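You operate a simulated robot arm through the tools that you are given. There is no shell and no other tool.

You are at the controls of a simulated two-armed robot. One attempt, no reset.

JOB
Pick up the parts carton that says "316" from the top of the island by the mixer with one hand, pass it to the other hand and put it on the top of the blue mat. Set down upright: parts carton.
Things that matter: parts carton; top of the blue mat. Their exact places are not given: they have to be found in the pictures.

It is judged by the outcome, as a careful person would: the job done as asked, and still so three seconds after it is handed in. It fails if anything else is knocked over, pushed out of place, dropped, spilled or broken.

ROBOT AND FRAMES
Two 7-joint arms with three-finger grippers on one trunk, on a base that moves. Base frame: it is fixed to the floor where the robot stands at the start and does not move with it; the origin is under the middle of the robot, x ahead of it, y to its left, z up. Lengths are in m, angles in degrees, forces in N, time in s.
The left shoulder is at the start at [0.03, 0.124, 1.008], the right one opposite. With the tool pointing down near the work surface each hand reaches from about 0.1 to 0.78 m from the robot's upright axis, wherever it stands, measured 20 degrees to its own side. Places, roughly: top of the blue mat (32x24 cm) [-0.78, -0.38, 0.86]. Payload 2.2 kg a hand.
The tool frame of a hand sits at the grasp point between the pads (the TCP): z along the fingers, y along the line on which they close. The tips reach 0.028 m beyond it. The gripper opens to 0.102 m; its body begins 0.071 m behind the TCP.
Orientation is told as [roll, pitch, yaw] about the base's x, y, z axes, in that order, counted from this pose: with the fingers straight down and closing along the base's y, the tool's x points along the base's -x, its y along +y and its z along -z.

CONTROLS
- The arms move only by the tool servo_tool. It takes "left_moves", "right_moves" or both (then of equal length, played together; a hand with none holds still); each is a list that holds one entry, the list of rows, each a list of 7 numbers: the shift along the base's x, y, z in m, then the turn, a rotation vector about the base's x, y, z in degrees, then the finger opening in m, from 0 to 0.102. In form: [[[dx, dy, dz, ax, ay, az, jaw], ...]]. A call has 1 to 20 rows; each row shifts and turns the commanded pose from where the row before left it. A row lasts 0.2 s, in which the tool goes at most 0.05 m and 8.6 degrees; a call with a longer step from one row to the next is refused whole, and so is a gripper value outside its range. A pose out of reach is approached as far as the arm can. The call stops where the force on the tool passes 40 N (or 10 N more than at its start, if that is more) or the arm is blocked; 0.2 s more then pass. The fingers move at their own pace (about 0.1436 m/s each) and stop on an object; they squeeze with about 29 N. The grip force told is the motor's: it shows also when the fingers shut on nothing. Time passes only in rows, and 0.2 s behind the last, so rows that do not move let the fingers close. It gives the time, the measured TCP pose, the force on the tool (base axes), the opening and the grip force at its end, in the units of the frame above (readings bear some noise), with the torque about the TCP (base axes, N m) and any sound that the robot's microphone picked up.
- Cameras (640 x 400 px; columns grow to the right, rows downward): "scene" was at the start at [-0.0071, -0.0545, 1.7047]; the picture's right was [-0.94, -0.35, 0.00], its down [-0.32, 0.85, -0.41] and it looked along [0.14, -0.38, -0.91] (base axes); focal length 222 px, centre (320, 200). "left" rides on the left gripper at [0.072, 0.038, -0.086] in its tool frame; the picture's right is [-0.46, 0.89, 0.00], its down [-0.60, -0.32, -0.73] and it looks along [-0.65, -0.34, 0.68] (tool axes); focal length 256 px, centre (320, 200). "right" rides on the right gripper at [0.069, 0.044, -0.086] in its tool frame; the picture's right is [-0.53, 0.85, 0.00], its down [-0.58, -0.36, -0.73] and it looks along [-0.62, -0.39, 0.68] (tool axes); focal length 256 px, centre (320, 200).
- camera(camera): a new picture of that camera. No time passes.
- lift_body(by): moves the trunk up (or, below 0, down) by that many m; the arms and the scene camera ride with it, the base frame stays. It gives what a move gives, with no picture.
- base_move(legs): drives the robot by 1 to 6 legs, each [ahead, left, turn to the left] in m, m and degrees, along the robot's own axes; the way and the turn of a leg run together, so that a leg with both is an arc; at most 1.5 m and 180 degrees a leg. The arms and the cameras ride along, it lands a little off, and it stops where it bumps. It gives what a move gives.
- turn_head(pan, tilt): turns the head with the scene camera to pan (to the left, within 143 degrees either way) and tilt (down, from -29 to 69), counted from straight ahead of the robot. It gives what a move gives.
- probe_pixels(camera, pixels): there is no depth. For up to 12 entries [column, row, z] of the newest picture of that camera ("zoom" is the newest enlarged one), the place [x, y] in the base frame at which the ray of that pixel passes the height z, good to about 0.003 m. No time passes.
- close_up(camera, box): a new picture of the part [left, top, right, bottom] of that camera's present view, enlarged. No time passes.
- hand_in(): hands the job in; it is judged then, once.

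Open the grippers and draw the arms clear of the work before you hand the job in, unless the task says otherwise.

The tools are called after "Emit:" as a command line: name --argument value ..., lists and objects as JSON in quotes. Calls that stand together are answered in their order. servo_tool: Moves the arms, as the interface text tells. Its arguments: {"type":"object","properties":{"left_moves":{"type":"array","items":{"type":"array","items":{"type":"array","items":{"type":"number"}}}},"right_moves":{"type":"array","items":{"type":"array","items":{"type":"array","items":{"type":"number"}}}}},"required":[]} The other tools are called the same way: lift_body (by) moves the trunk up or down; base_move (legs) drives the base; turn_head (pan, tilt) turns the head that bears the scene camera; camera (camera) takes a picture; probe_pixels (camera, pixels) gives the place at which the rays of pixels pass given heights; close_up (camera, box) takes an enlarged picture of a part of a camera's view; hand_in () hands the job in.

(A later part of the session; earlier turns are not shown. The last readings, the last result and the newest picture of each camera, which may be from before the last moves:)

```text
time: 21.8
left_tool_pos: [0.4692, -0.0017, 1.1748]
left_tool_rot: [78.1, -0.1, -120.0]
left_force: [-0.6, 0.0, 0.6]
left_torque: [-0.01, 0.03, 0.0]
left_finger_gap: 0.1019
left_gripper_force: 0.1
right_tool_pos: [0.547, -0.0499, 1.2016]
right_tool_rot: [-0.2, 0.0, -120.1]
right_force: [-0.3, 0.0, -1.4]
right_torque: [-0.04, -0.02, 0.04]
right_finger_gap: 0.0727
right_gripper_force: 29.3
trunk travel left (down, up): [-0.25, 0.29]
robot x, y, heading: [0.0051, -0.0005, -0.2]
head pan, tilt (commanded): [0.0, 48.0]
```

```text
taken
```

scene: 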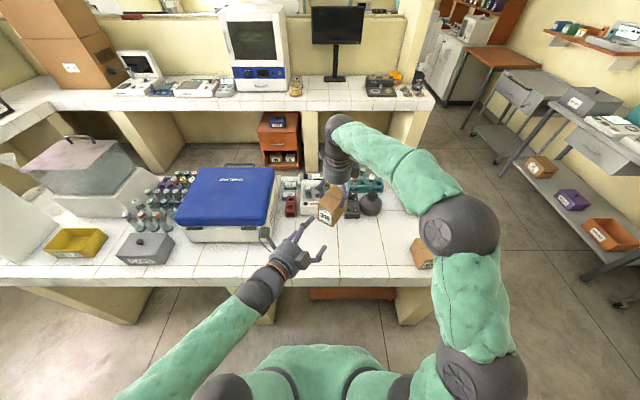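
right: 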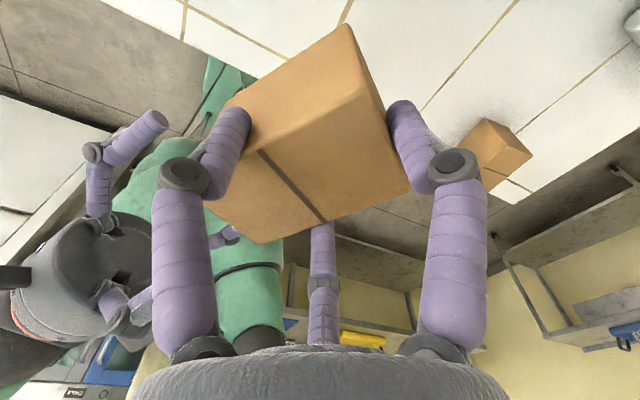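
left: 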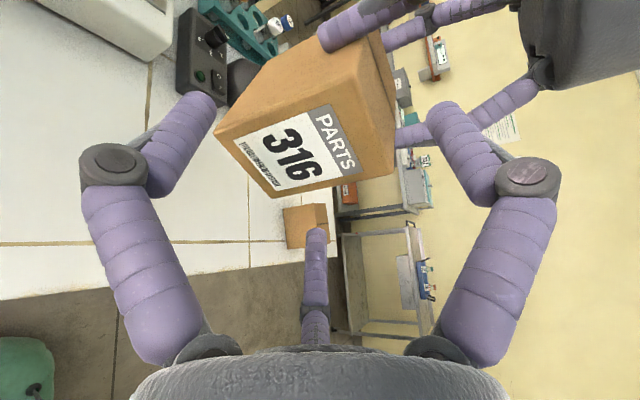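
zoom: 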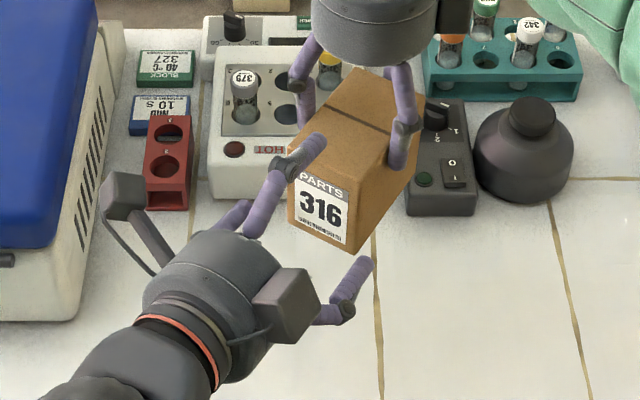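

The left fingers straddle the end as planned. I enlarge the left view of the label face to measure the lateral offset more exactly.

Emit:
close_up --camera "left" --box '[200, 30, 420, 210]'

```text
2.22 times, centred on (310, 120) of left
```

zoom: 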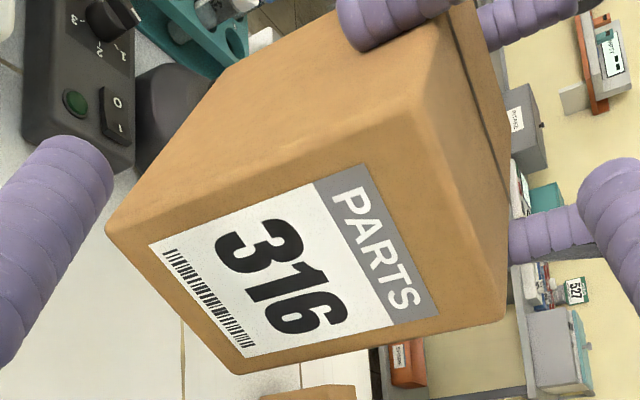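

The face measures centred within 1–4 mm laterally and its top is 24 mm above the left TCP, as wanted. I advance the remaining 5 cm along the carton axis with the left fingers open.

Emit:
servo_tool --left_moves '[[[0.011, -0.0069, 0, 0, 0, 0, 0.102], [0.011, -0.0069, 0, 0, 0, 0, 0.102], [0.011, -0.0069, 0, 0, 0, 0, 0.102], [0.011, -0.0069, 0, 0, 0, 0, 0.102], [0, 0, 0, 0, 0, 0, 0.102]]]'

Emit:
camera --camera "left"

Emit:
close_up --camera "scene" --box '[280, 170, 370, 260]'

Emit:
camera --camera "right"

```text
time: 23.0
left_tool_pos: [0.5143, -0.0282, 1.1744]
left_tool_rot: [77.9, 0.0, -120.1]
left_force: [-0.6, -0.7, 0.9]
left_torque: [-0.01, -0.01, 0.03]
left_finger_gap: 0.1023
left_gripper_force: 0.1
right_tool_pos: [0.5477, -0.0498, 1.2011]
right_tool_rot: [-0.2, -0.1, -120.0]
right_force: [0.0, -0.2, -3.1]
right_torque: [-0.01, -0.02, 0.0]
right_finger_gap: 0.0727
right_gripper_force: 29.3
trunk travel left (down, up): [-0.25, 0.29]
robot x, y, heading: [0.002, -0.0014, -0.1]
head pan, tilt (commanded): [0.0, 48.0]
```

```text
taken
```

left: 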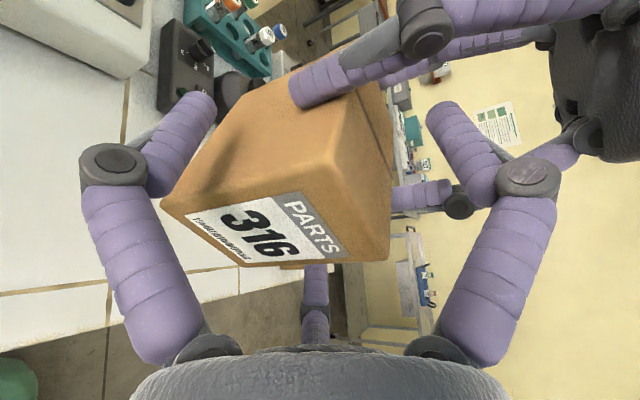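

```text
4.44 times, centred on (325, 215) of scene
```

zoom: 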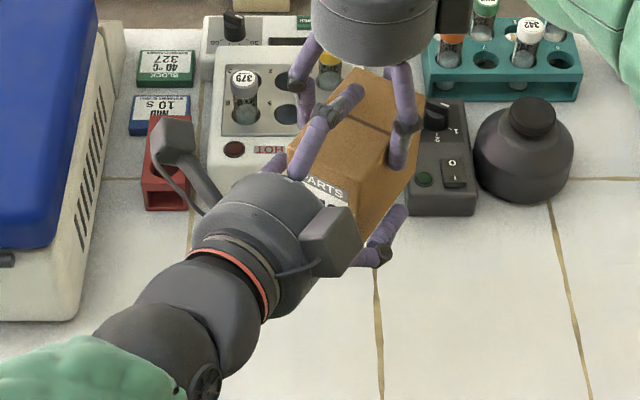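

```text
taken
```

right: 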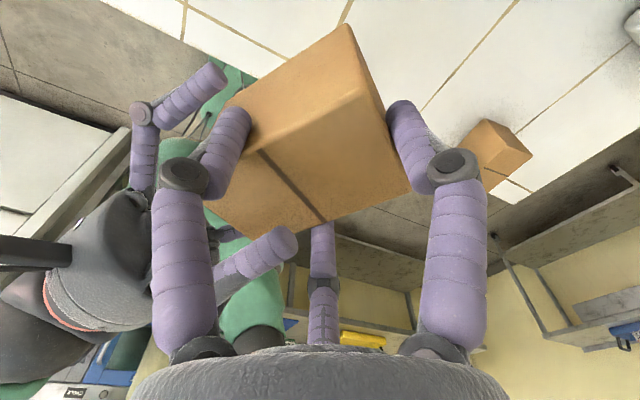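

The left hand's single finger lies above the carton and its pair is on both sides below the right hand's tips. I close the left fingers gently to 0.066 so the pair clamps the sides without the top finger pressing hard.

Emit:
servo_tool --left_moves '[[[0, 0, 0, 0, 0, 0, 0.09], [0, 0, 0, 0, 0, 0, 0.08], [0, 0, 0, 0, 0, 0, 0.075], [0, 0, 0, 0, 0, 0, 0.07], [0, 0, 0, 0, 0, 0, 0.066], [0, 0, 0, 0, 0, 0, 0.066]]]'

Emit:
camera --camera "left"

Emit:
close_up --camera "scene" --box '[295, 170, 367, 242]'

Emit:
camera --camera "right"

```text
time: 24.4
left_tool_pos: [0.5155, -0.0298, 1.1738]
left_tool_rot: [77.9, 0.0, -120.1]
left_force: [-10.6, -7.1, 0.5]
left_torque: [-0.22, 0.27, -0.39]
left_finger_gap: 0.0742
left_gripper_force: 6.5
right_tool_pos: [0.548, -0.0498, 1.202]
right_tool_rot: [-0.1, 0.1, -119.9]
right_force: [10.3, 6.9, -3.2]
right_torque: [0.34, -0.65, -0.04]
right_finger_gap: 0.0729
right_gripper_force: 29.1
trunk travel left (down, up): [-0.25, 0.29]
robot x, y, heading: [0.0016, -0.0001, -0.0]
head pan, tilt (commanded): [0.0, 48.0]
```

```text
taken
```

left: 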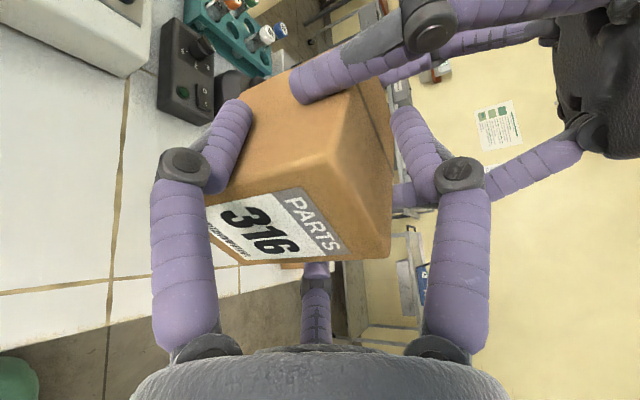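

```text
5.56 times, centred on (331, 206) of scene
```

zoom: 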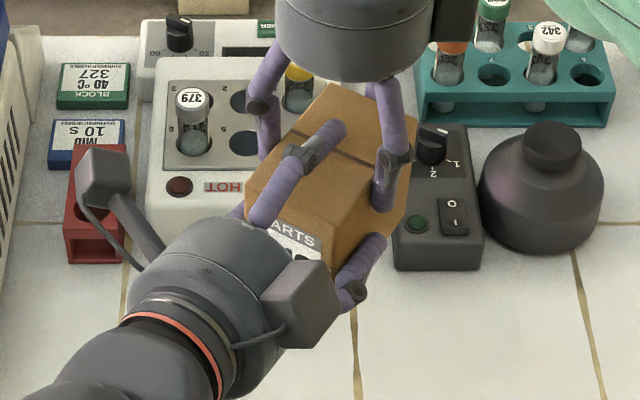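

```text
taken
```

right: 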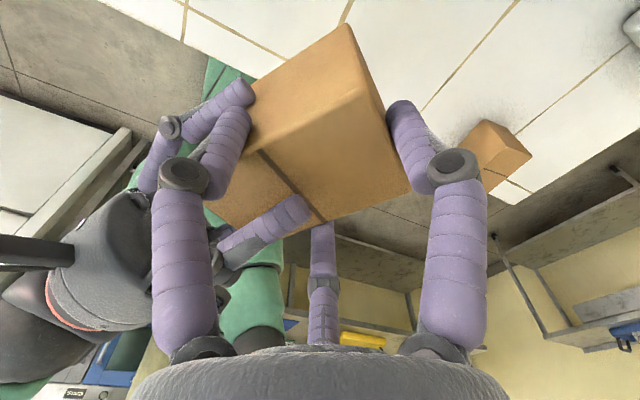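

Left gap stopped at 0.0742 with 6.5 N, but a side force of about 11 N toward −x_t shows the carton lies 1–2 mm to the right of the left hand. I ease the left hand 1.5 mm that way and read again.

Emit:
servo_tool --left_moves '[[[-0.0008, -0.0013, 0, 0, 0, 0, 0.066], [0, 0, 0, 0, 0, 0, 0.066]]]'

```text
time: 25.0
left_tool_pos: [0.5146, -0.0316, 1.1724]
left_tool_rot: [77.8, 0.1, -120.1]
left_force: [-5.2, -1.9, -2.6]
left_torque: [0.03, 0.14, -0.23]
left_finger_gap: 0.0742
left_gripper_force: 6.3
right_tool_pos: [0.5476, -0.0496, 1.2021]
right_tool_rot: [-0.3, 0.1, -120.0]
right_force: [4.9, 1.4, 0.6]
right_torque: [0.04, -0.22, 0.08]
right_finger_gap: 0.0724
right_gripper_force: 28.9
trunk travel left (down, up): [-0.25, 0.29]
robot x, y, heading: [0.0001, 0.0036, 0.0]
head pan, tilt (commanded): [0.0, 48.0]
```

The side force fell to about 4 N. I shift another half millimetre and tighten the left grip in steps to 0.045, watching the vertical force for any sign that the top finger presses on the carton.

Emit:
servo_tool --left_moves '[[[-0.0006, -0.0004, 0, 0, 0, 0, 0.06], [0, 0, 0, 0, 0, 0, 0.055], [0, 0, 0, 0, 0, 0, 0.05], [0, 0, 0, 0, 0, 0, 0.045], [0, 0, 0, 0, 0, 0, 0.045]]]'

Emit:
close_up --camera "scene" --box '[295, 170, 367, 242]'

Emit:
camera --camera "left"

Emit:
camera --camera "right"

```text
time: 26.2
left_tool_pos: [0.5135, -0.029, 1.1742]
left_tool_rot: [78.0, 0.0, -120.0]
left_force: [4.3, 3.0, -6.2]
left_torque: [-0.07, -0.1, -0.37]
left_finger_gap: 0.0732
left_gripper_force: 20.6
right_tool_pos: [0.548, -0.0507, 1.201]
right_tool_rot: [-0.2, 0.0, -120.0]
right_force: [-3.9, -3.5, 3.2]
right_torque: [0.1, 0.36, 0.62]
right_finger_gap: 0.0726
right_gripper_force: 29.2
trunk travel left (down, up): [-0.25, 0.29]
robot x, y, heading: [-0.0037, 0.004, 0.1]
head pan, tilt (commanded): [0.0, 48.0]
```

```text
5.56 times, centred on (331, 206) of scene
```

zoom: 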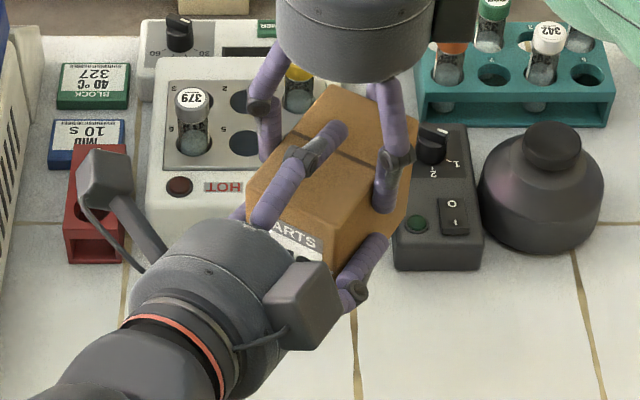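

```text
taken
```

left: 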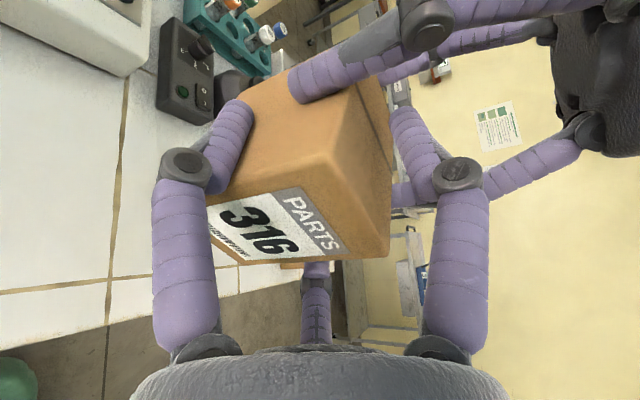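

```text
taken
```

right: 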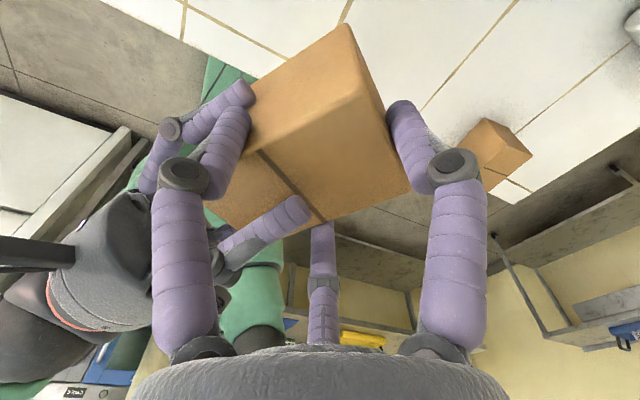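

The top finger has not moved further (the fingers are coupled), so the left hand holds by the pair, now 20.6 N. I tighten the left to full force and then open the right fingers slowly.

Emit:
servo_tool --left_moves '[[[0, 0, 0, 0, 0, 0, 0.035], [0, 0, 0, 0, 0, 0, 0.03], [0, 0, 0, 0, 0, 0, 0.03], [0, 0, 0, 0, 0, 0, 0.03], [0, 0, 0, 0, 0, 0, 0.03], [0, 0, 0, 0, 0, 0, 0.03], [0, 0, 0, 0, 0, 0, 0.03]]]' --right_moves '[[[0, 0, 0, 0, 0, 0, 0.03], [0, 0, 0, 0, 0, 0, 0.03], [0, 0, 0, 0, 0, 0, 0.05], [0, 0, 0, 0, 0, 0, 0.065], [0, 0, 0, 0, 0, 0, 0.075], [0, 0, 0, 0, 0, 0, 0.082], [0, 0, 0, 0, 0, 0, 0.082]]]'

Emit:
close_up --camera "scene" --box '[295, 170, 367, 242]'

Emit:
camera --camera "left"

Emit:
camera --camera "right"

```text
time: 27.8
left_tool_pos: [0.512, -0.0305, 1.1738]
left_tool_rot: [78.0, 0.0, -120.0]
left_force: [0.4, 0.2, -1.7]
left_torque: [0.03, 0.08, 0.01]
left_finger_gap: 0.0725
left_gripper_force: 28.8
right_tool_pos: [0.5476, -0.05, 1.2025]
right_tool_rot: [-0.2, -0.1, -120.0]
right_force: [0.3, -0.5, -0.3]
right_torque: [0.01, 0.02, -0.01]
right_finger_gap: 0.0818
right_gripper_force: 0.2
trunk travel left (down, up): [-0.25, 0.29]
robot x, y, heading: [0.0003, -0.0009, 0.1]
head pan, tilt (commanded): [0.0, 48.0]
```

```text
5.56 times, centred on (331, 206) of scene
```

zoom: 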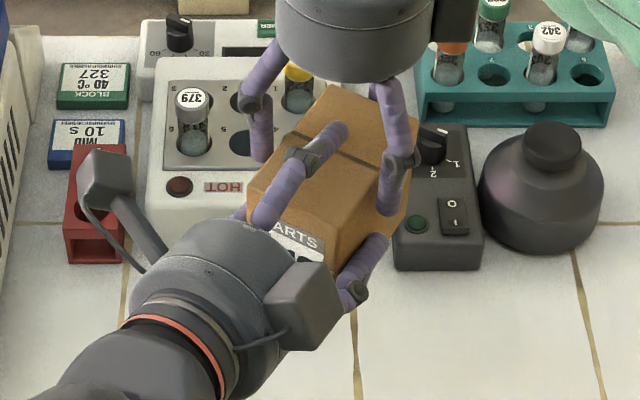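

```text
taken
```

left: 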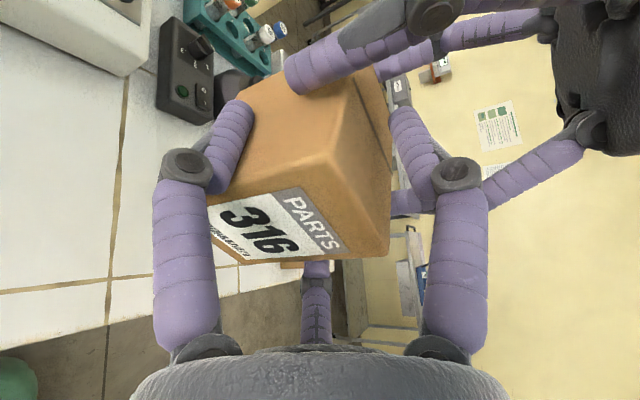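

```text
taken
```

right: 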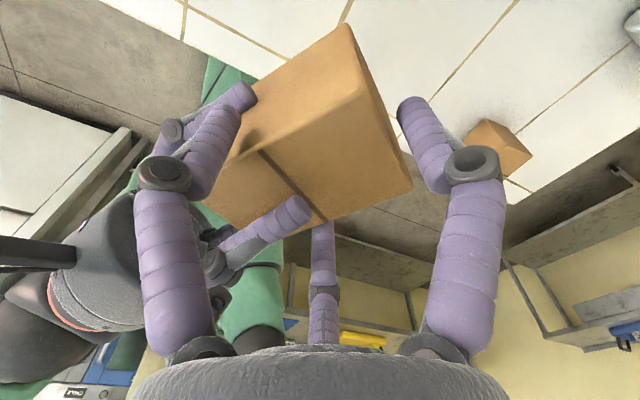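

The right hand has let go (0.0818, 0 N) and the carton has stayed put in the left hand. I open the right fully and raise it straight up and away.

Emit:
servo_tool --right_moves '[[[0, 0, 0, 0, 0, 0, 0.095], [0, 0, 0, 0, 0, 0, 0.1], [0, 0, 0.01, 0, 0, 0, 0.1], [0, 0, 0.015, 0, 0, 0, 0.1], [0, 0, 0.02, 0, 0, 0, 0.1], [0, 0, 0.025, 0, 0, 0, 0.1], [0, 0, 0.025, 0, 0, 0, 0.1], [0, 0, 0.025, 0, 0, 0, 0.1], [0, 0, 0, 0, 0, 0, 0.1]]]'

Emit:
camera --camera "scene"

Emit:
camera --camera "left"

Emit:
camera --camera "right"

```text
time: 29.8
left_tool_pos: [0.5128, -0.0298, 1.1735]
left_tool_rot: [78.0, 0.0, -120.0]
left_force: [-0.8, 0.6, -1.7]
left_torque: [-0.02, 0.04, 0.03]
left_finger_gap: 0.0726
left_gripper_force: 29.6
right_tool_pos: [0.5483, -0.051, 1.3231]
right_tool_rot: [-0.2, 0.0, -120.0]
right_force: [-0.1, -0.4, 0.0]
right_torque: [-0.02, -0.02, 0.02]
right_finger_gap: 0.0999
right_gripper_force: 0.1
trunk travel left (down, up): [-0.25, 0.29]
robot x, y, heading: [-0.0007, -0.0033, -0.1]
head pan, tilt (commanded): [0.0, 48.0]
```

```text
taken
```

scene: 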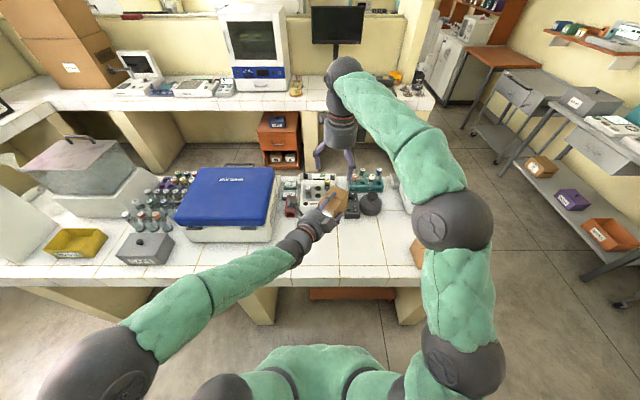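

```text
taken
```

left: 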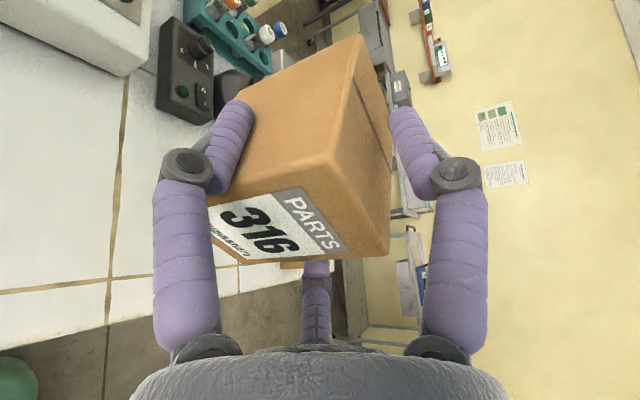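

```text
taken
```

right: 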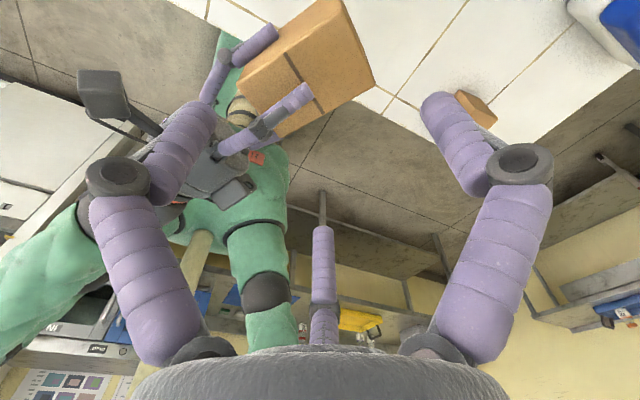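

The hand-over succeeded: the left hand holds the carton alone (0.0726, 29.6 N), level. I draw the right hand back to the right side, and look left with the head to check the space before turning round.

Emit:
servo_tool --right_moves '[[[0, -0.03, 0.005, 0, 0, 4, 0.1], [0, -0.035, 0, 0, 0, 8, 0.1], [-0.02, -0.035, 0, 0, 0, 8, 0.1], [-0.035, -0.03, -0.005, 0, 0, 8, 0.1], [-0.035, -0.03, -0.005, 0, 0, 8, 0.1], [-0.035, -0.03, -0.005, 0, 0, 8, 0.1], [-0.035, -0.03, -0.005, 0, 0, 8, 0.1], [-0.035, -0.03, -0.005, 0, 0, 8, 0.1], [-0.035, -0.03, 0, 0, 0, 8, 0.1], [-0.02, -0.02, 0, 0, 0, 8, 0.1], [0, 0, 0, 0, 0, 8, 0.1]]]'

Emit:
turn_head --pan 95 --tilt 45

Emit:
camera --camera "scene"

```text
time: 32.2
left_tool_pos: [0.5137, -0.03, 1.174]
left_tool_rot: [77.9, 0.0, -119.9]
left_force: [-0.2, 0.0, -1.8]
left_torque: [0.04, 0.08, 0.04]
left_finger_gap: 0.0727
left_gripper_force: 29.3
right_tool_pos: [0.3001, -0.3503, 1.3021]
right_tool_rot: [-0.2, 0.0, -35.8]
right_force: [-0.7, 0.2, 0.3]
right_torque: [0.0, -0.02, -0.02]
right_finger_gap: 0.0999
right_gripper_force: 0.1
trunk travel left (down, up): [-0.25, 0.29]
robot x, y, heading: [0.0004, -0.0002, 0.1]
head pan, tilt (commanded): [0.0, 48.0]
```

```text
time: 33.9
left_tool_pos: [0.5128, -0.0312, 1.174]
left_tool_rot: [78.0, 0.0, -120.0]
left_force: [0.3, -0.2, -2.7]
left_torque: [-0.01, 0.03, -0.02]
left_finger_gap: 0.0726
left_gripper_force: 28.8
right_tool_pos: [0.2995, -0.3513, 1.3026]
right_tool_rot: [-0.2, 0.0, -36.0]
right_force: [0.0, -0.4, 0.1]
right_torque: [0.02, 0.0, -0.02]
right_finger_gap: 0.0999
right_gripper_force: 0.0
trunk travel left (down, up): [-0.25, 0.29]
robot x, y, heading: [-0.0027, -0.0026, -0.1]
head pan, tilt (commanded): [95.0, 45.0]
```

```text
taken
```

scene: 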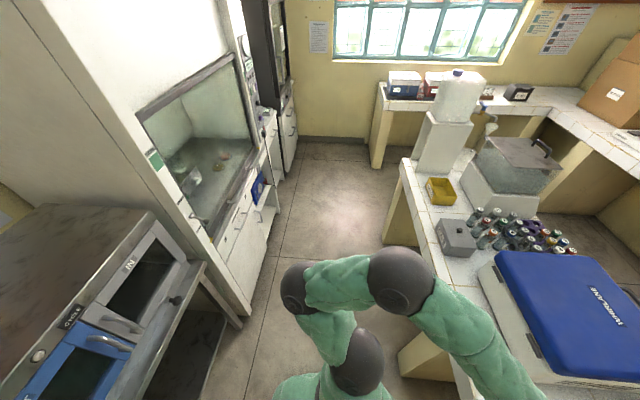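

The left side shows the fume hood and an appliance with a blue door near the bench; elbows are high and compact. I look further round to the back on both sides to be sure of the turning space.

Emit:
turn_head --pan 143 --tilt 50

Emit:
camera --camera "scene"

Emit:
turn_head --pan -143 --tilt 50

Emit:
camera --camera "scene"

```text
time: 35.1
left_tool_pos: [0.5121, -0.0304, 1.1741]
left_tool_rot: [78.0, -0.1, -120.0]
left_force: [0.2, -0.1, -3.0]
left_torque: [0.01, 0.07, 0.03]
left_finger_gap: 0.0726
left_gripper_force: 28.8
right_tool_pos: [0.301, -0.3502, 1.3023]
right_tool_rot: [-0.2, 0.0, -35.9]
right_force: [-0.1, 0.2, 0.1]
right_torque: [-0.01, 0.0, 0.0]
right_finger_gap: 0.0997
right_gripper_force: 0.2
trunk travel left (down, up): [-0.25, 0.29]
robot x, y, heading: [0.0008, 0.0041, -0.2]
head pan, tilt (commanded): [143.0, 50.0]
```

```text
taken
```

scene: 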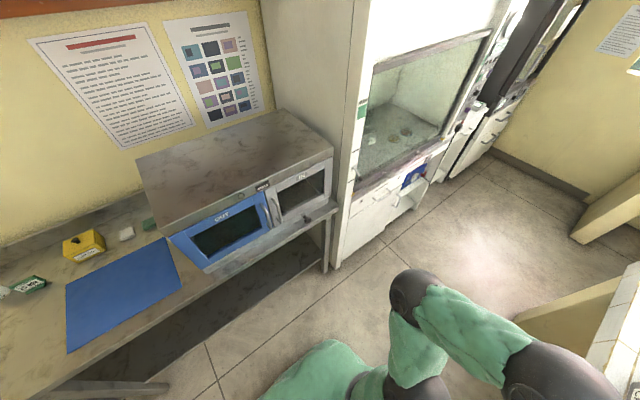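

```text
time: 39.0
left_tool_pos: [0.5121, -0.0307, 1.1733]
left_tool_rot: [78.0, 0.0, -120.0]
left_force: [-0.4, -0.1, -3.3]
left_torque: [0.04, 0.04, 0.03]
left_finger_gap: 0.0726
left_gripper_force: 28.9
right_tool_pos: [0.2991, -0.3505, 1.3013]
right_tool_rot: [-0.2, 0.1, -35.9]
right_force: [-0.1, -0.7, 0.5]
right_torque: [0.01, -0.01, 0.0]
right_finger_gap: 0.0999
right_gripper_force: 0.0
trunk travel left (down, up): [-0.25, 0.29]
robot x, y, heading: [0.0023, -0.0034, 0.2]
head pan, tilt (commanded): [-143.0, 50.0]
```

```text
taken
```

scene: 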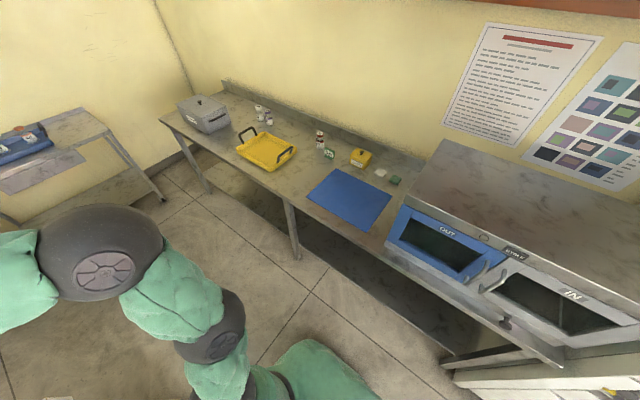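

Clear: a tall unit with a blue "OUT" door stands just on the +y side of the mat, while the −y side is open floor. I tuck the right hand closer to the body, then turn clockwise by 150° so that the left hand, pointing −30° of heading, will face the bench squarely.

Emit:
servo_tool --right_moves '[[[-0.03, -0.005, 0, 0, 0, 4, 0.1], [-0.03, -0.005, 0, 0, 0, 6, 0.1], [-0.03, -0.005, 0, 0, 0, 6, 0.1], [-0.03, -0.005, 0, 0, 0, 6, 0.1], [-0.025, -0.005, 0, 0, 0, 6, 0.1], [-0.015, -0.005, 0, 0, 0, 6, 0.1], [0, 0, 0, 0, 0, 0, 0.1]]]'

Emit:
turn_head --pan 0 --tilt 45

Emit:
base_move --legs '[[0, 0, -75]]'

Emit:
camera --camera "scene"

Emit:
camera --camera "left"

```text
time: 40.6
left_tool_pos: [0.5132, -0.0315, 1.1755]
left_tool_rot: [78.0, 0.0, -120.1]
left_force: [0.2, 0.4, -2.6]
left_torque: [0.0, 0.08, -0.02]
left_finger_gap: 0.0726
left_gripper_force: 29.3
right_tool_pos: [0.1397, -0.3812, 1.3021]
right_tool_rot: [-0.2, -0.1, -1.9]
right_force: [-0.6, -0.3, 0.3]
right_torque: [-0.01, 0.02, 0.01]
right_finger_gap: 0.0998
right_gripper_force: 0.1
trunk travel left (down, up): [-0.25, 0.29]
robot x, y, heading: [-0.0037, 0.0015, 0.3]
head pan, tilt (commanded): [-143.0, 50.0]
```

```text
time: 42.9
left_tool_pos: [0.513, -0.0295, 1.1743]
left_tool_rot: [78.0, 0.0, -120.0]
left_force: [-0.4, 0.0, -1.7]
left_torque: [0.07, 0.09, -0.01]
left_finger_gap: 0.0724
left_gripper_force: 29.2
right_tool_pos: [0.1401, -0.3808, 1.3018]
right_tool_rot: [-0.3, 0.0, -2.0]
right_force: [-0.2, 0.0, -0.8]
right_torque: [-0.02, -0.01, 0.0]
right_finger_gap: 0.0999
right_gripper_force: 0.0
trunk travel left (down, up): [-0.25, 0.29]
robot x, y, heading: [0.0006, -0.0017, 0.2]
head pan, tilt (commanded): [0.0, 45.0]
```

```text
time: 46.5
left_tool_pos: [0.1092, -0.502, 1.1737]
left_tool_rot: [78.1, 0.0, 165.6]
left_force: [0.1, -0.1, -2.5]
left_torque: [0.06, 0.0, 0.03]
left_finger_gap: 0.0727
left_gripper_force: 29.3
right_tool_pos: [-0.3286, -0.2363, 1.3025]
right_tool_rot: [-0.1, 0.1, -76.4]
right_force: [0.7, -0.3, 0.9]
right_torque: [0.0, 0.04, -0.01]
right_finger_gap: 0.0997
right_gripper_force: 0.0
trunk travel left (down, up): [-0.25, 0.29]
robot x, y, heading: [0.0011, 0.0031, -74.2]
head pan, tilt (commanded): [0.0, 45.0]
```

```text
taken
```

scene: 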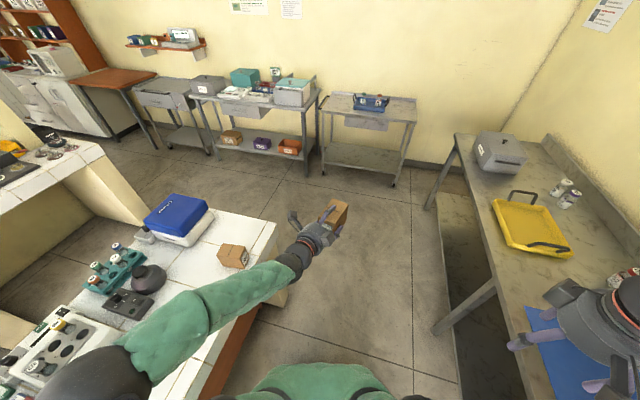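

```text
taken
```

left: 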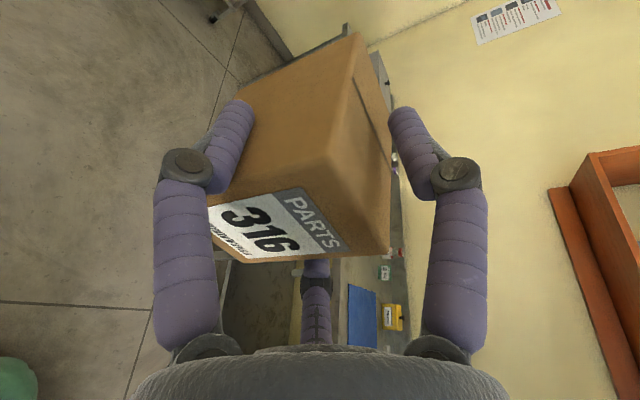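

Half the turn is done (heading −74°), the carton unmoved in the hand and the 482 carton still in place. I turn the remaining 76°.

Emit:
base_move --legs '[[0, 0, -75.8]]'

Emit:
camera --camera "scene"

Emit:
camera --camera "left"

Emit:
camera --camera "right"

```text
time: 50.2
left_tool_pos: [-0.4658, -0.2171, 1.174]
left_tool_rot: [78.0, 0.0, 88.3]
left_force: [-0.2, 0.3, -2.1]
left_torque: [-0.01, -0.07, 0.01]
left_finger_gap: 0.0726
left_gripper_force: 29.2
right_tool_pos: [-0.3034, 0.2688, 1.302]
right_tool_rot: [-0.2, 0.0, -153.7]
right_force: [0.1, -0.9, -0.7]
right_torque: [-0.03, 0.0, -0.01]
right_finger_gap: 0.0999
right_gripper_force: 0.0
trunk travel left (down, up): [-0.25, 0.29]
robot x, y, heading: [-0.0002, -0.0007, -151.7]
head pan, tilt (commanded): [0.0, 45.0]
```

```text
taken
```

scene: 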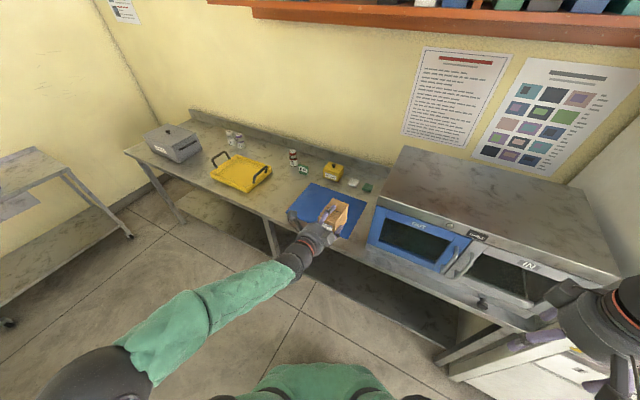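

```text
taken
```

left: 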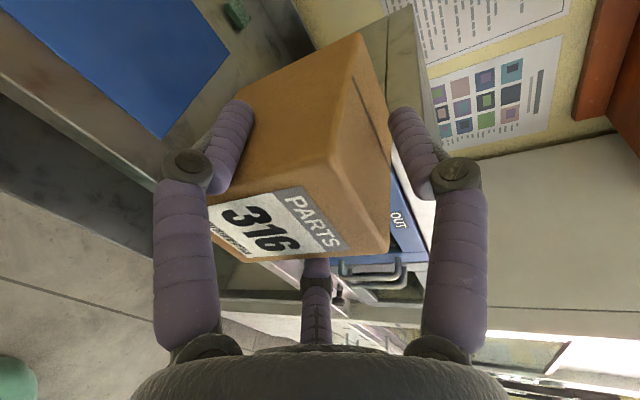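

```text
taken
```

right: 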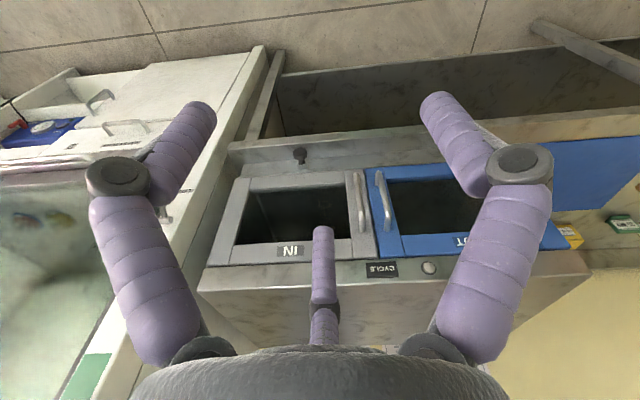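

Heading is −151.7°, so the left hand points almost exactly along −x over the bench. I enlarge the mat (around (325,210)) to measure it from here.

Emit:
close_up --camera "scene" --box '[260, 150, 400, 270]'

```text
3.33 times, centred on (330, 210) of scene
```

zoom: 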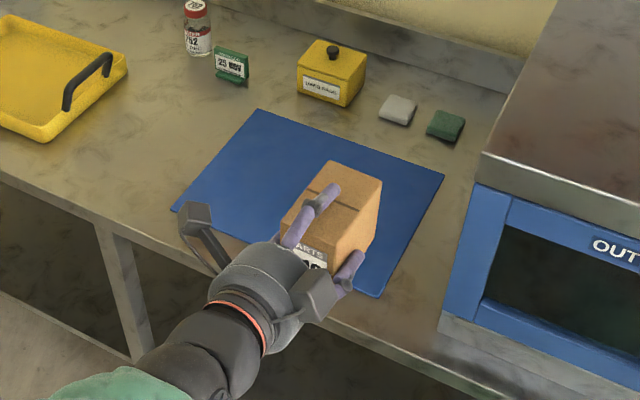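

Emit:
probe_pixels --camera "zoom" --pixels '[[258, 108, 0.86], [444, 177, 0.86], [378, 298, 0.86], [172, 210, 0.86], [410, 350, 0.86], [150, 247, 0.86], [345, 105, 0.86], [230, 85, 0.86], [483, 185, 1.1], [483, 185, 1.2], [445, 310, 0.9]]'

```text
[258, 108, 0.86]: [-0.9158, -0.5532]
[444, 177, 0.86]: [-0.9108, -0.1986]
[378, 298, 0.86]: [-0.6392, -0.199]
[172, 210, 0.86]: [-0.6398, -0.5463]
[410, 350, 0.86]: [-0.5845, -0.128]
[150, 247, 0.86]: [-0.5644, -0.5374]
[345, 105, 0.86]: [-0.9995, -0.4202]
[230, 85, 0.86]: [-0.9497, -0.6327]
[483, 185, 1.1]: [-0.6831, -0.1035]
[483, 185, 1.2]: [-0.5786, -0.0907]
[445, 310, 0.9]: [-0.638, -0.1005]
```

The mat corners come out at x −0.64…−0.913, y −0.55…−0.20 if its top is at z=0.86, slightly larger than 32×24 cm, so I check the height by triangulating from the left camera: its view shows mat corners near (165,138) and (229,50).

Emit:
close_up --camera "left" --box '[60, 0, 260, 160]'

```text
2.50 times, centred on (160, 80) of left
```

zoom: 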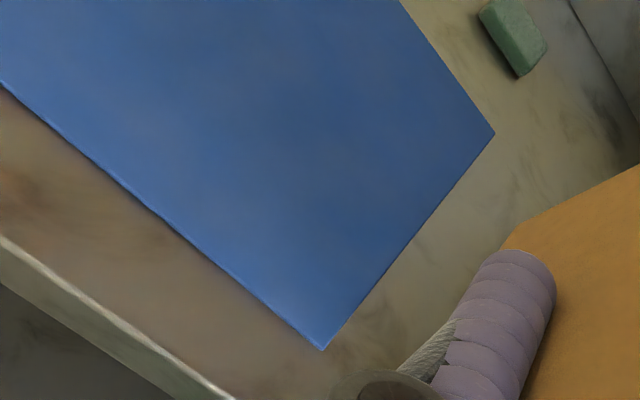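

The near +y corner shows at (321,350) and the far +y corner at (495,133) in this enlargement; I probe them at two heights to cross with the scene rays.

Emit:
probe_pixels --camera "zoom" --pixels '[[321, 350, 0.86], [495, 133, 0.86], [321, 350, 0.84], [495, 133, 0.84], [321, 350, 0.9], [495, 133, 0.9], [2, 235, 0.86], [230, 398, 0.86]]'

```text
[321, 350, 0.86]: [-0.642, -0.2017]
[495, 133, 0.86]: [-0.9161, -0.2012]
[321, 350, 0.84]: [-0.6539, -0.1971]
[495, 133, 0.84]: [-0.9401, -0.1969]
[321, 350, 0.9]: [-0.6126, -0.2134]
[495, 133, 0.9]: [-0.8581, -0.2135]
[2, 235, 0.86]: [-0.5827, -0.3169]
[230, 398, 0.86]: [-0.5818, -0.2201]
```

Crossing the rays gives the mat top at z≈0.855–0.86, spanning x −0.64…−0.915, y −0.55…−0.20; I will set the carton at about (−0.765,−0.385). First I draw the right hand further back from the "IN/OUT" unit, then drive 0.20 m ahead.

Emit:
servo_tool --right_moves '[[[0.0246, 0.0133, 0, 0, 0, 0, 0.1], [0.0246, 0.0133, 0, 0, 0, 0, 0.1], [0.0246, 0.0133, 0, 0, 0, 0, 0.1], [0.0246, 0.0133, 0, 0, 0, 0, 0.1], [0.0246, 0.0133, 0, 0, 0, 0, 0.1], [0, 0, 0, 0, 0, 0, 0.1]]]'

Emit:
base_move --legs '[[0.2, 0, 0]]'

Emit:
camera --camera "scene"

Emit:
camera --camera "right"

```text
time: 51.2
left_tool_pos: [-0.4648, -0.2164, 1.1735]
left_tool_rot: [77.9, 0.0, 88.2]
left_force: [0.0, -0.1, -2.3]
left_torque: [0.01, -0.02, -0.02]
left_finger_gap: 0.0725
left_gripper_force: 29.1
right_tool_pos: [-0.2591, 0.2786, 1.3031]
right_tool_rot: [-0.4, -8.9, -128.4]
right_force: [-1.4, -0.1, -0.2]
right_torque: [-0.01, -0.02, 0.0]
right_finger_gap: 0.1002
right_gripper_force: 0.1
trunk travel left (down, up): [-0.25, 0.29]
robot x, y, heading: [-0.0012, 0.0005, -151.6]
head pan, tilt (commanded): [0.0, 45.0]
stopped in row 5 (right hand): the arm was blocked; the commanded pose is now the measured one
```

```text
time: 52.8
left_tool_pos: [-0.6403, -0.3111, 1.1724]
left_tool_rot: [77.9, -0.1, 88.3]
left_force: [0.0, 0.3, -2.7]
left_torque: [0.02, -0.08, -0.03]
left_finger_gap: 0.0727
left_gripper_force: 28.4
right_tool_pos: [-0.4348, 0.1838, 1.3017]
right_tool_rot: [-0.4, -8.9, -128.4]
right_force: [-0.5, 0.1, -0.4]
right_torque: [0.01, -0.05, 0.0]
right_finger_gap: 0.0999
right_gripper_force: 0.1
trunk travel left (down, up): [-0.25, 0.29]
robot x, y, heading: [-0.1733, -0.0929, -151.6]
head pan, tilt (commanded): [0.0, 45.0]
```

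```text
taken
```

scene: 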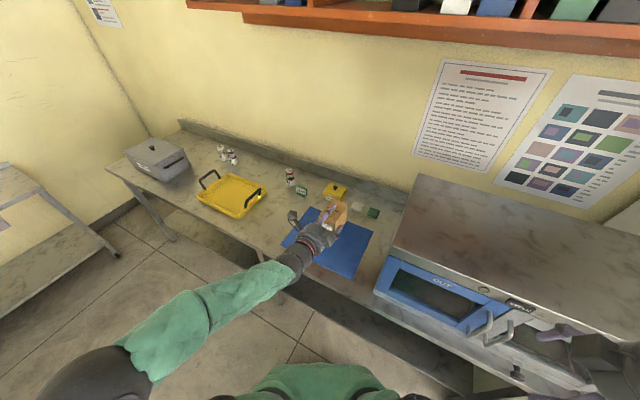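

```text
taken
```

right: 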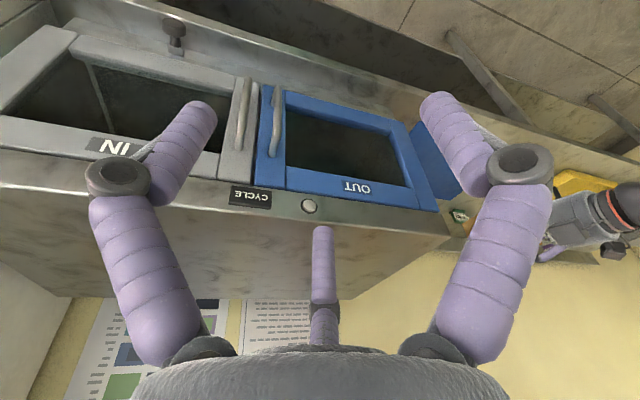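

The base stopped at (−0.173,−0.093); the right hand sits clear of the unit and I leave it there. The carton is level, so I shift the left hand by (−0.097,−0.075) over the chosen spot and lower it part-way.

Emit:
servo_tool --left_moves '[[[-0.0242, -0.0187, 0, 0, 0, 0, 0.03], [-0.0242, -0.0187, 0, 0, 0, 0, 0.03], [-0.0242, -0.0187, 0, 0, 0, 0, 0.03], [-0.0242, -0.0187, 0, 0, 0, 0, 0.03], [0, 0, -0.02, 0, 0, 0, 0.03], [0, 0, -0.03, 0, 0, 0, 0.03], [0, 0, -0.03, 0, 0, 0, 0.03], [0, 0, -0.03, 0, 0, 0, 0.03], [0, 0, -0.03, 0, 0, 0, 0.03], [0, 0, -0.02, 0, 0, 0, 0.03], [0, 0, 0, 0, 0, 0, 0.03]]]'

Emit:
camera --camera "scene"

Emit:
close_up --camera "scene" --box '[260, 160, 400, 290]'

Emit:
camera --camera "left"

```text
time: 55.2
left_tool_pos: [-0.7367, -0.3851, 1.0149]
left_tool_rot: [78.0, -0.1, 88.3]
left_force: [0.4, 0.8, -2.6]
left_torque: [0.01, -0.07, -0.01]
left_finger_gap: 0.0722
left_gripper_force: 29.4
right_tool_pos: [-0.4339, 0.1847, 1.3021]
right_tool_rot: [-0.4, -9.0, -128.4]
right_force: [0.2, 0.6, 0.4]
right_torque: [0.03, 0.0, -0.01]
right_finger_gap: 0.1002
right_gripper_force: 0.0
trunk travel left (down, up): [-0.25, 0.29]
robot x, y, heading: [-0.1769, -0.092, -151.7]
head pan, tilt (commanded): [0.0, 45.0]
```

```text
taken
```

scene: 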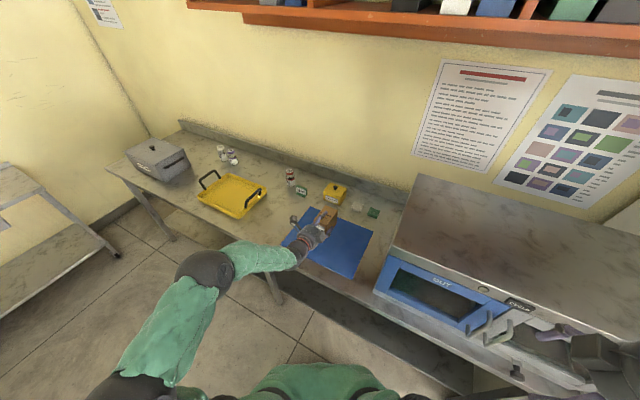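

```text
3.08 times, centred on (330, 225) of scene
```

zoom: 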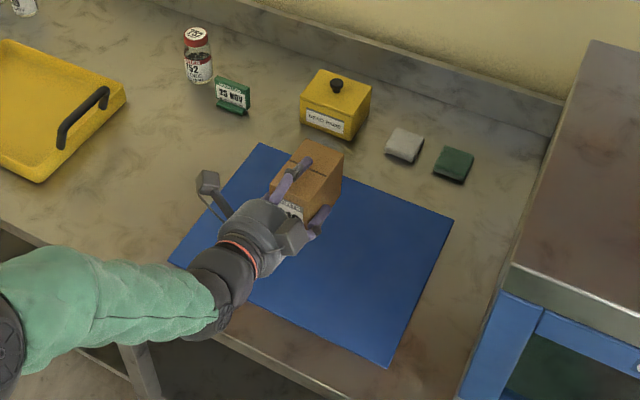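

```text
taken
```

left: 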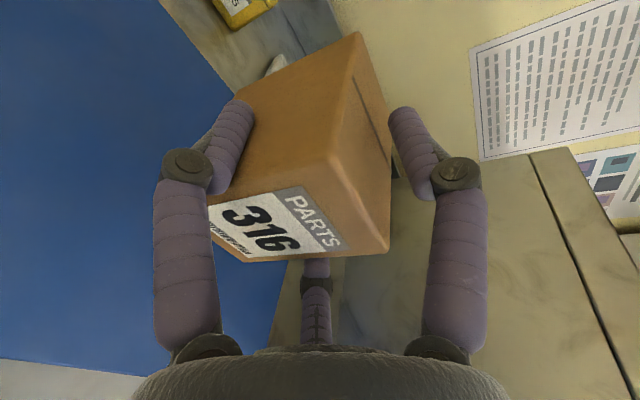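

The carton is over the mat at z 1.015 (bottom ≈0.95), level. I go on lowering by 7 cm and check again just above the mat.

Emit:
servo_tool --left_moves '[[[0, 0, -0.02, 0, 0, 0, 0.03], [0, 0, -0.02, 0, 0, 0, 0.03], [0, 0, -0.02, 0, 0, 0, 0.03], [0, 0, -0.01, 0, 0, 0, 0.03], [0, 0, 0, 0, 0, 0, 0.03]]]'

Emit:
close_up --camera "scene" --box '[180, 180, 380, 330]'

Emit:
close_up --camera "scene" --box '[280, 190, 360, 250]'

Emit:
camera --camera "left"

```text
time: 56.4
left_tool_pos: [-0.7381, -0.3849, 0.942]
left_tool_rot: [78.0, 0.0, 88.3]
left_force: [-0.5, -0.5, -2.3]
left_torque: [0.02, -0.07, 0.02]
left_finger_gap: 0.0726
left_gripper_force: 29.6
right_tool_pos: [-0.4337, 0.1853, 1.3026]
right_tool_rot: [-0.4, -9.0, -128.4]
right_force: [0.5, -0.3, -0.3]
right_torque: [0.0, 0.02, -0.01]
right_finger_gap: 0.0999
right_gripper_force: 0.2
trunk travel left (down, up): [-0.25, 0.29]
robot x, y, heading: [-0.1791, -0.0954, -151.5]
head pan, tilt (commanded): [0.0, 45.0]
```

```text
2.67 times, centred on (280, 255) of scene
```

zoom: 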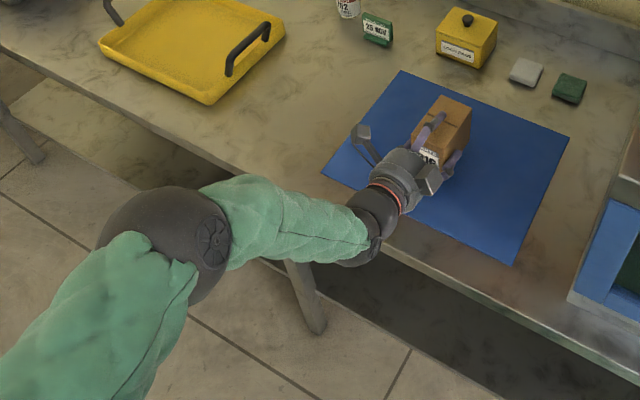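

```text
6.67 times, centred on (320, 220) of scene
```

zoom: 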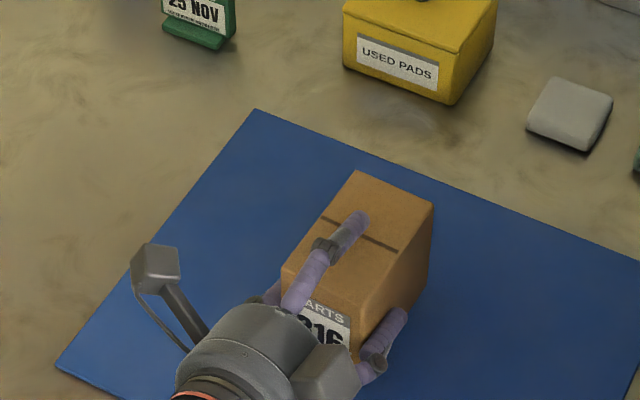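

```text
taken
```

left: 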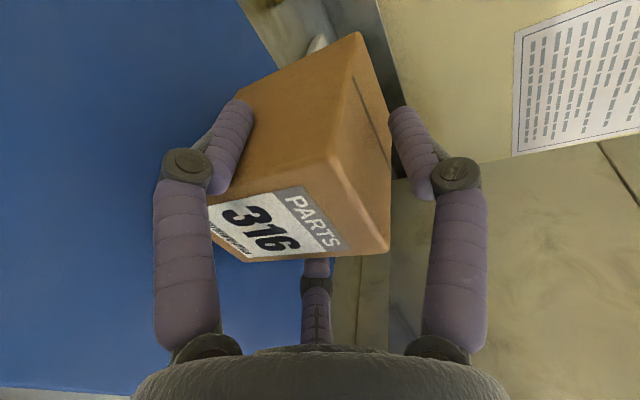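

At z 0.942 the carton's foot should be about 2 cm above the mat, and the forearm lies clear in front of the bench. I lower in small steps and watch the vertical force for contact.

Emit:
servo_tool --left_moves '[[[0, 0, -0.006, 0, 0, 0, 0.03], [0, 0, -0.006, 0, 0, 0, 0.03], [0, 0, -0.003, 0, 0, 0, 0.03], [0, 0, 0, 0, 0, 0, 0.03]]]'

Emit:
close_up --camera "scene" --box '[280, 190, 360, 250]'

```text
time: 57.4
left_tool_pos: [-0.7378, -0.3845, 0.9291]
left_tool_rot: [78.0, 0.0, 88.3]
left_force: [0.0, -0.5, -2.2]
left_torque: [0.02, -0.07, 0.0]
left_finger_gap: 0.0725
left_gripper_force: 29.1
right_tool_pos: [-0.4335, 0.1839, 1.303]
right_tool_rot: [-0.4, -9.0, -128.4]
right_force: [-0.2, 0.0, 0.2]
right_torque: [-0.02, -0.01, -0.02]
right_finger_gap: 0.1002
right_gripper_force: 0.0
trunk travel left (down, up): [-0.25, 0.29]
robot x, y, heading: [-0.1776, -0.0968, -151.8]
head pan, tilt (commanded): [0.0, 45.0]
```

```text
6.67 times, centred on (320, 220) of scene
```

zoom: 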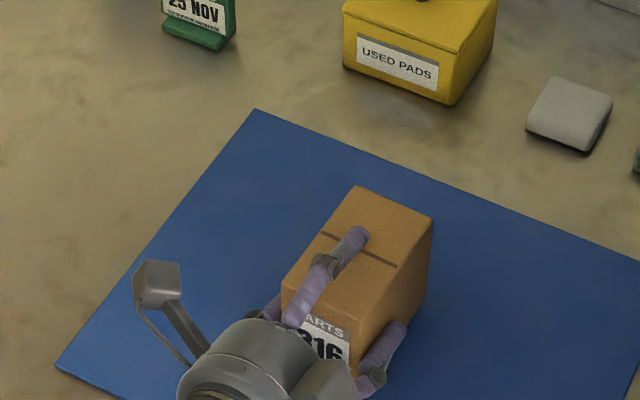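

Still only the carton's weight (−2.2 N) is felt at z 0.929. I continue with 2 mm steps.

Emit:
servo_tool --left_moves '[[[0, 0, -0.002, 0, 0, 0, 0.03], [0, 0, -0.002, 0, 0, 0, 0.03], [0, 0, -0.001, 0, 0, 0, 0.03], [0, 0, 0, 0, 0, 0, 0.03]]]'

```text
time: 58.4
left_tool_pos: [-0.7369, -0.3859, 0.9233]
left_tool_rot: [77.9, 0.1, 88.4]
left_force: [-0.1, 0.2, -2.5]
left_torque: [0.01, -0.07, -0.02]
left_finger_gap: 0.0724
left_gripper_force: 29.2
right_tool_pos: [-0.4344, 0.1854, 1.3032]
right_tool_rot: [-0.3, -9.0, -128.4]
right_force: [0.1, 0.8, 0.1]
right_torque: [0.03, 0.0, 0.01]
right_finger_gap: 0.0999
right_gripper_force: 0.1
trunk travel left (down, up): [-0.25, 0.29]
robot x, y, heading: [-0.173, -0.0932, -152.0]
head pan, tilt (commanded): [0.0, 45.0]
```

No contact yet at z 0.923 (−2.5 N). I go down another 3 mm in 1 mm steps.

Emit:
servo_tool --left_moves '[[[0, 0, -0.001, 0, 0, 0, 0.03], [0, 0, -0.001, 0, 0, 0, 0.03], [0, 0, -0.001, 0, 0, 0, 0.03], [0, 0, 0, 0, 0, 0, 0.03]]]'

```text
time: 59.4
left_tool_pos: [-0.7369, -0.3848, 0.9205]
left_tool_rot: [77.9, 0.0, 88.2]
left_force: [0.1, -0.1, -2.8]
left_torque: [0.01, -0.07, -0.02]
left_finger_gap: 0.0727
left_gripper_force: 29.2
right_tool_pos: [-0.4342, 0.1844, 1.303]
right_tool_rot: [-0.5, -9.1, -128.4]
right_force: [0.6, -0.2, -0.1]
right_torque: [-0.03, -0.04, 0.02]
right_finger_gap: 0.0999
right_gripper_force: 0.0
trunk travel left (down, up): [-0.25, 0.29]
robot x, y, heading: [-0.1748, -0.0956, -151.6]
head pan, tilt (commanded): [0.0, 45.0]
```

Still free at 0.9205. I take four more 1 mm steps.

Emit:
servo_tool --left_moves '[[[0, 0, -0.001, 0, 0, 0, 0.03], [0, 0, -0.001, 0, 0, 0, 0.03], [0, 0, -0.001, 0, 0, 0, 0.03], [0, 0, 0, 0, 0, 0, 0.03]]]'

Emit:
close_up --camera "scene" --box '[300, 205, 350, 245]'

```text
time: 60.4
left_tool_pos: [-0.7379, -0.3857, 0.9194]
left_tool_rot: [78.1, 0.0, 88.3]
left_force: [2.2, 0.1, 7.0]
left_torque: [0.32, 0.49, -0.06]
left_finger_gap: 0.0724
left_gripper_force: 29.5
right_tool_pos: [-0.4327, 0.1853, 1.3034]
right_tool_rot: [-0.3, -8.9, -128.4]
right_force: [-0.6, -0.4, -0.4]
right_torque: [0.02, 0.01, 0.01]
right_finger_gap: 0.0997
right_gripper_force: 0.0
trunk travel left (down, up): [-0.25, 0.29]
robot x, y, heading: [-0.1748, -0.0938, -151.7]
head pan, tilt (commanded): [0.0, 45.0]
```

```text
10.00 times, centred on (325, 225) of scene
```

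zoom: 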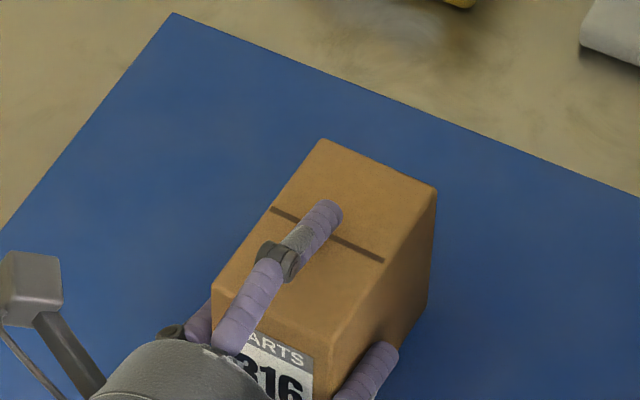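

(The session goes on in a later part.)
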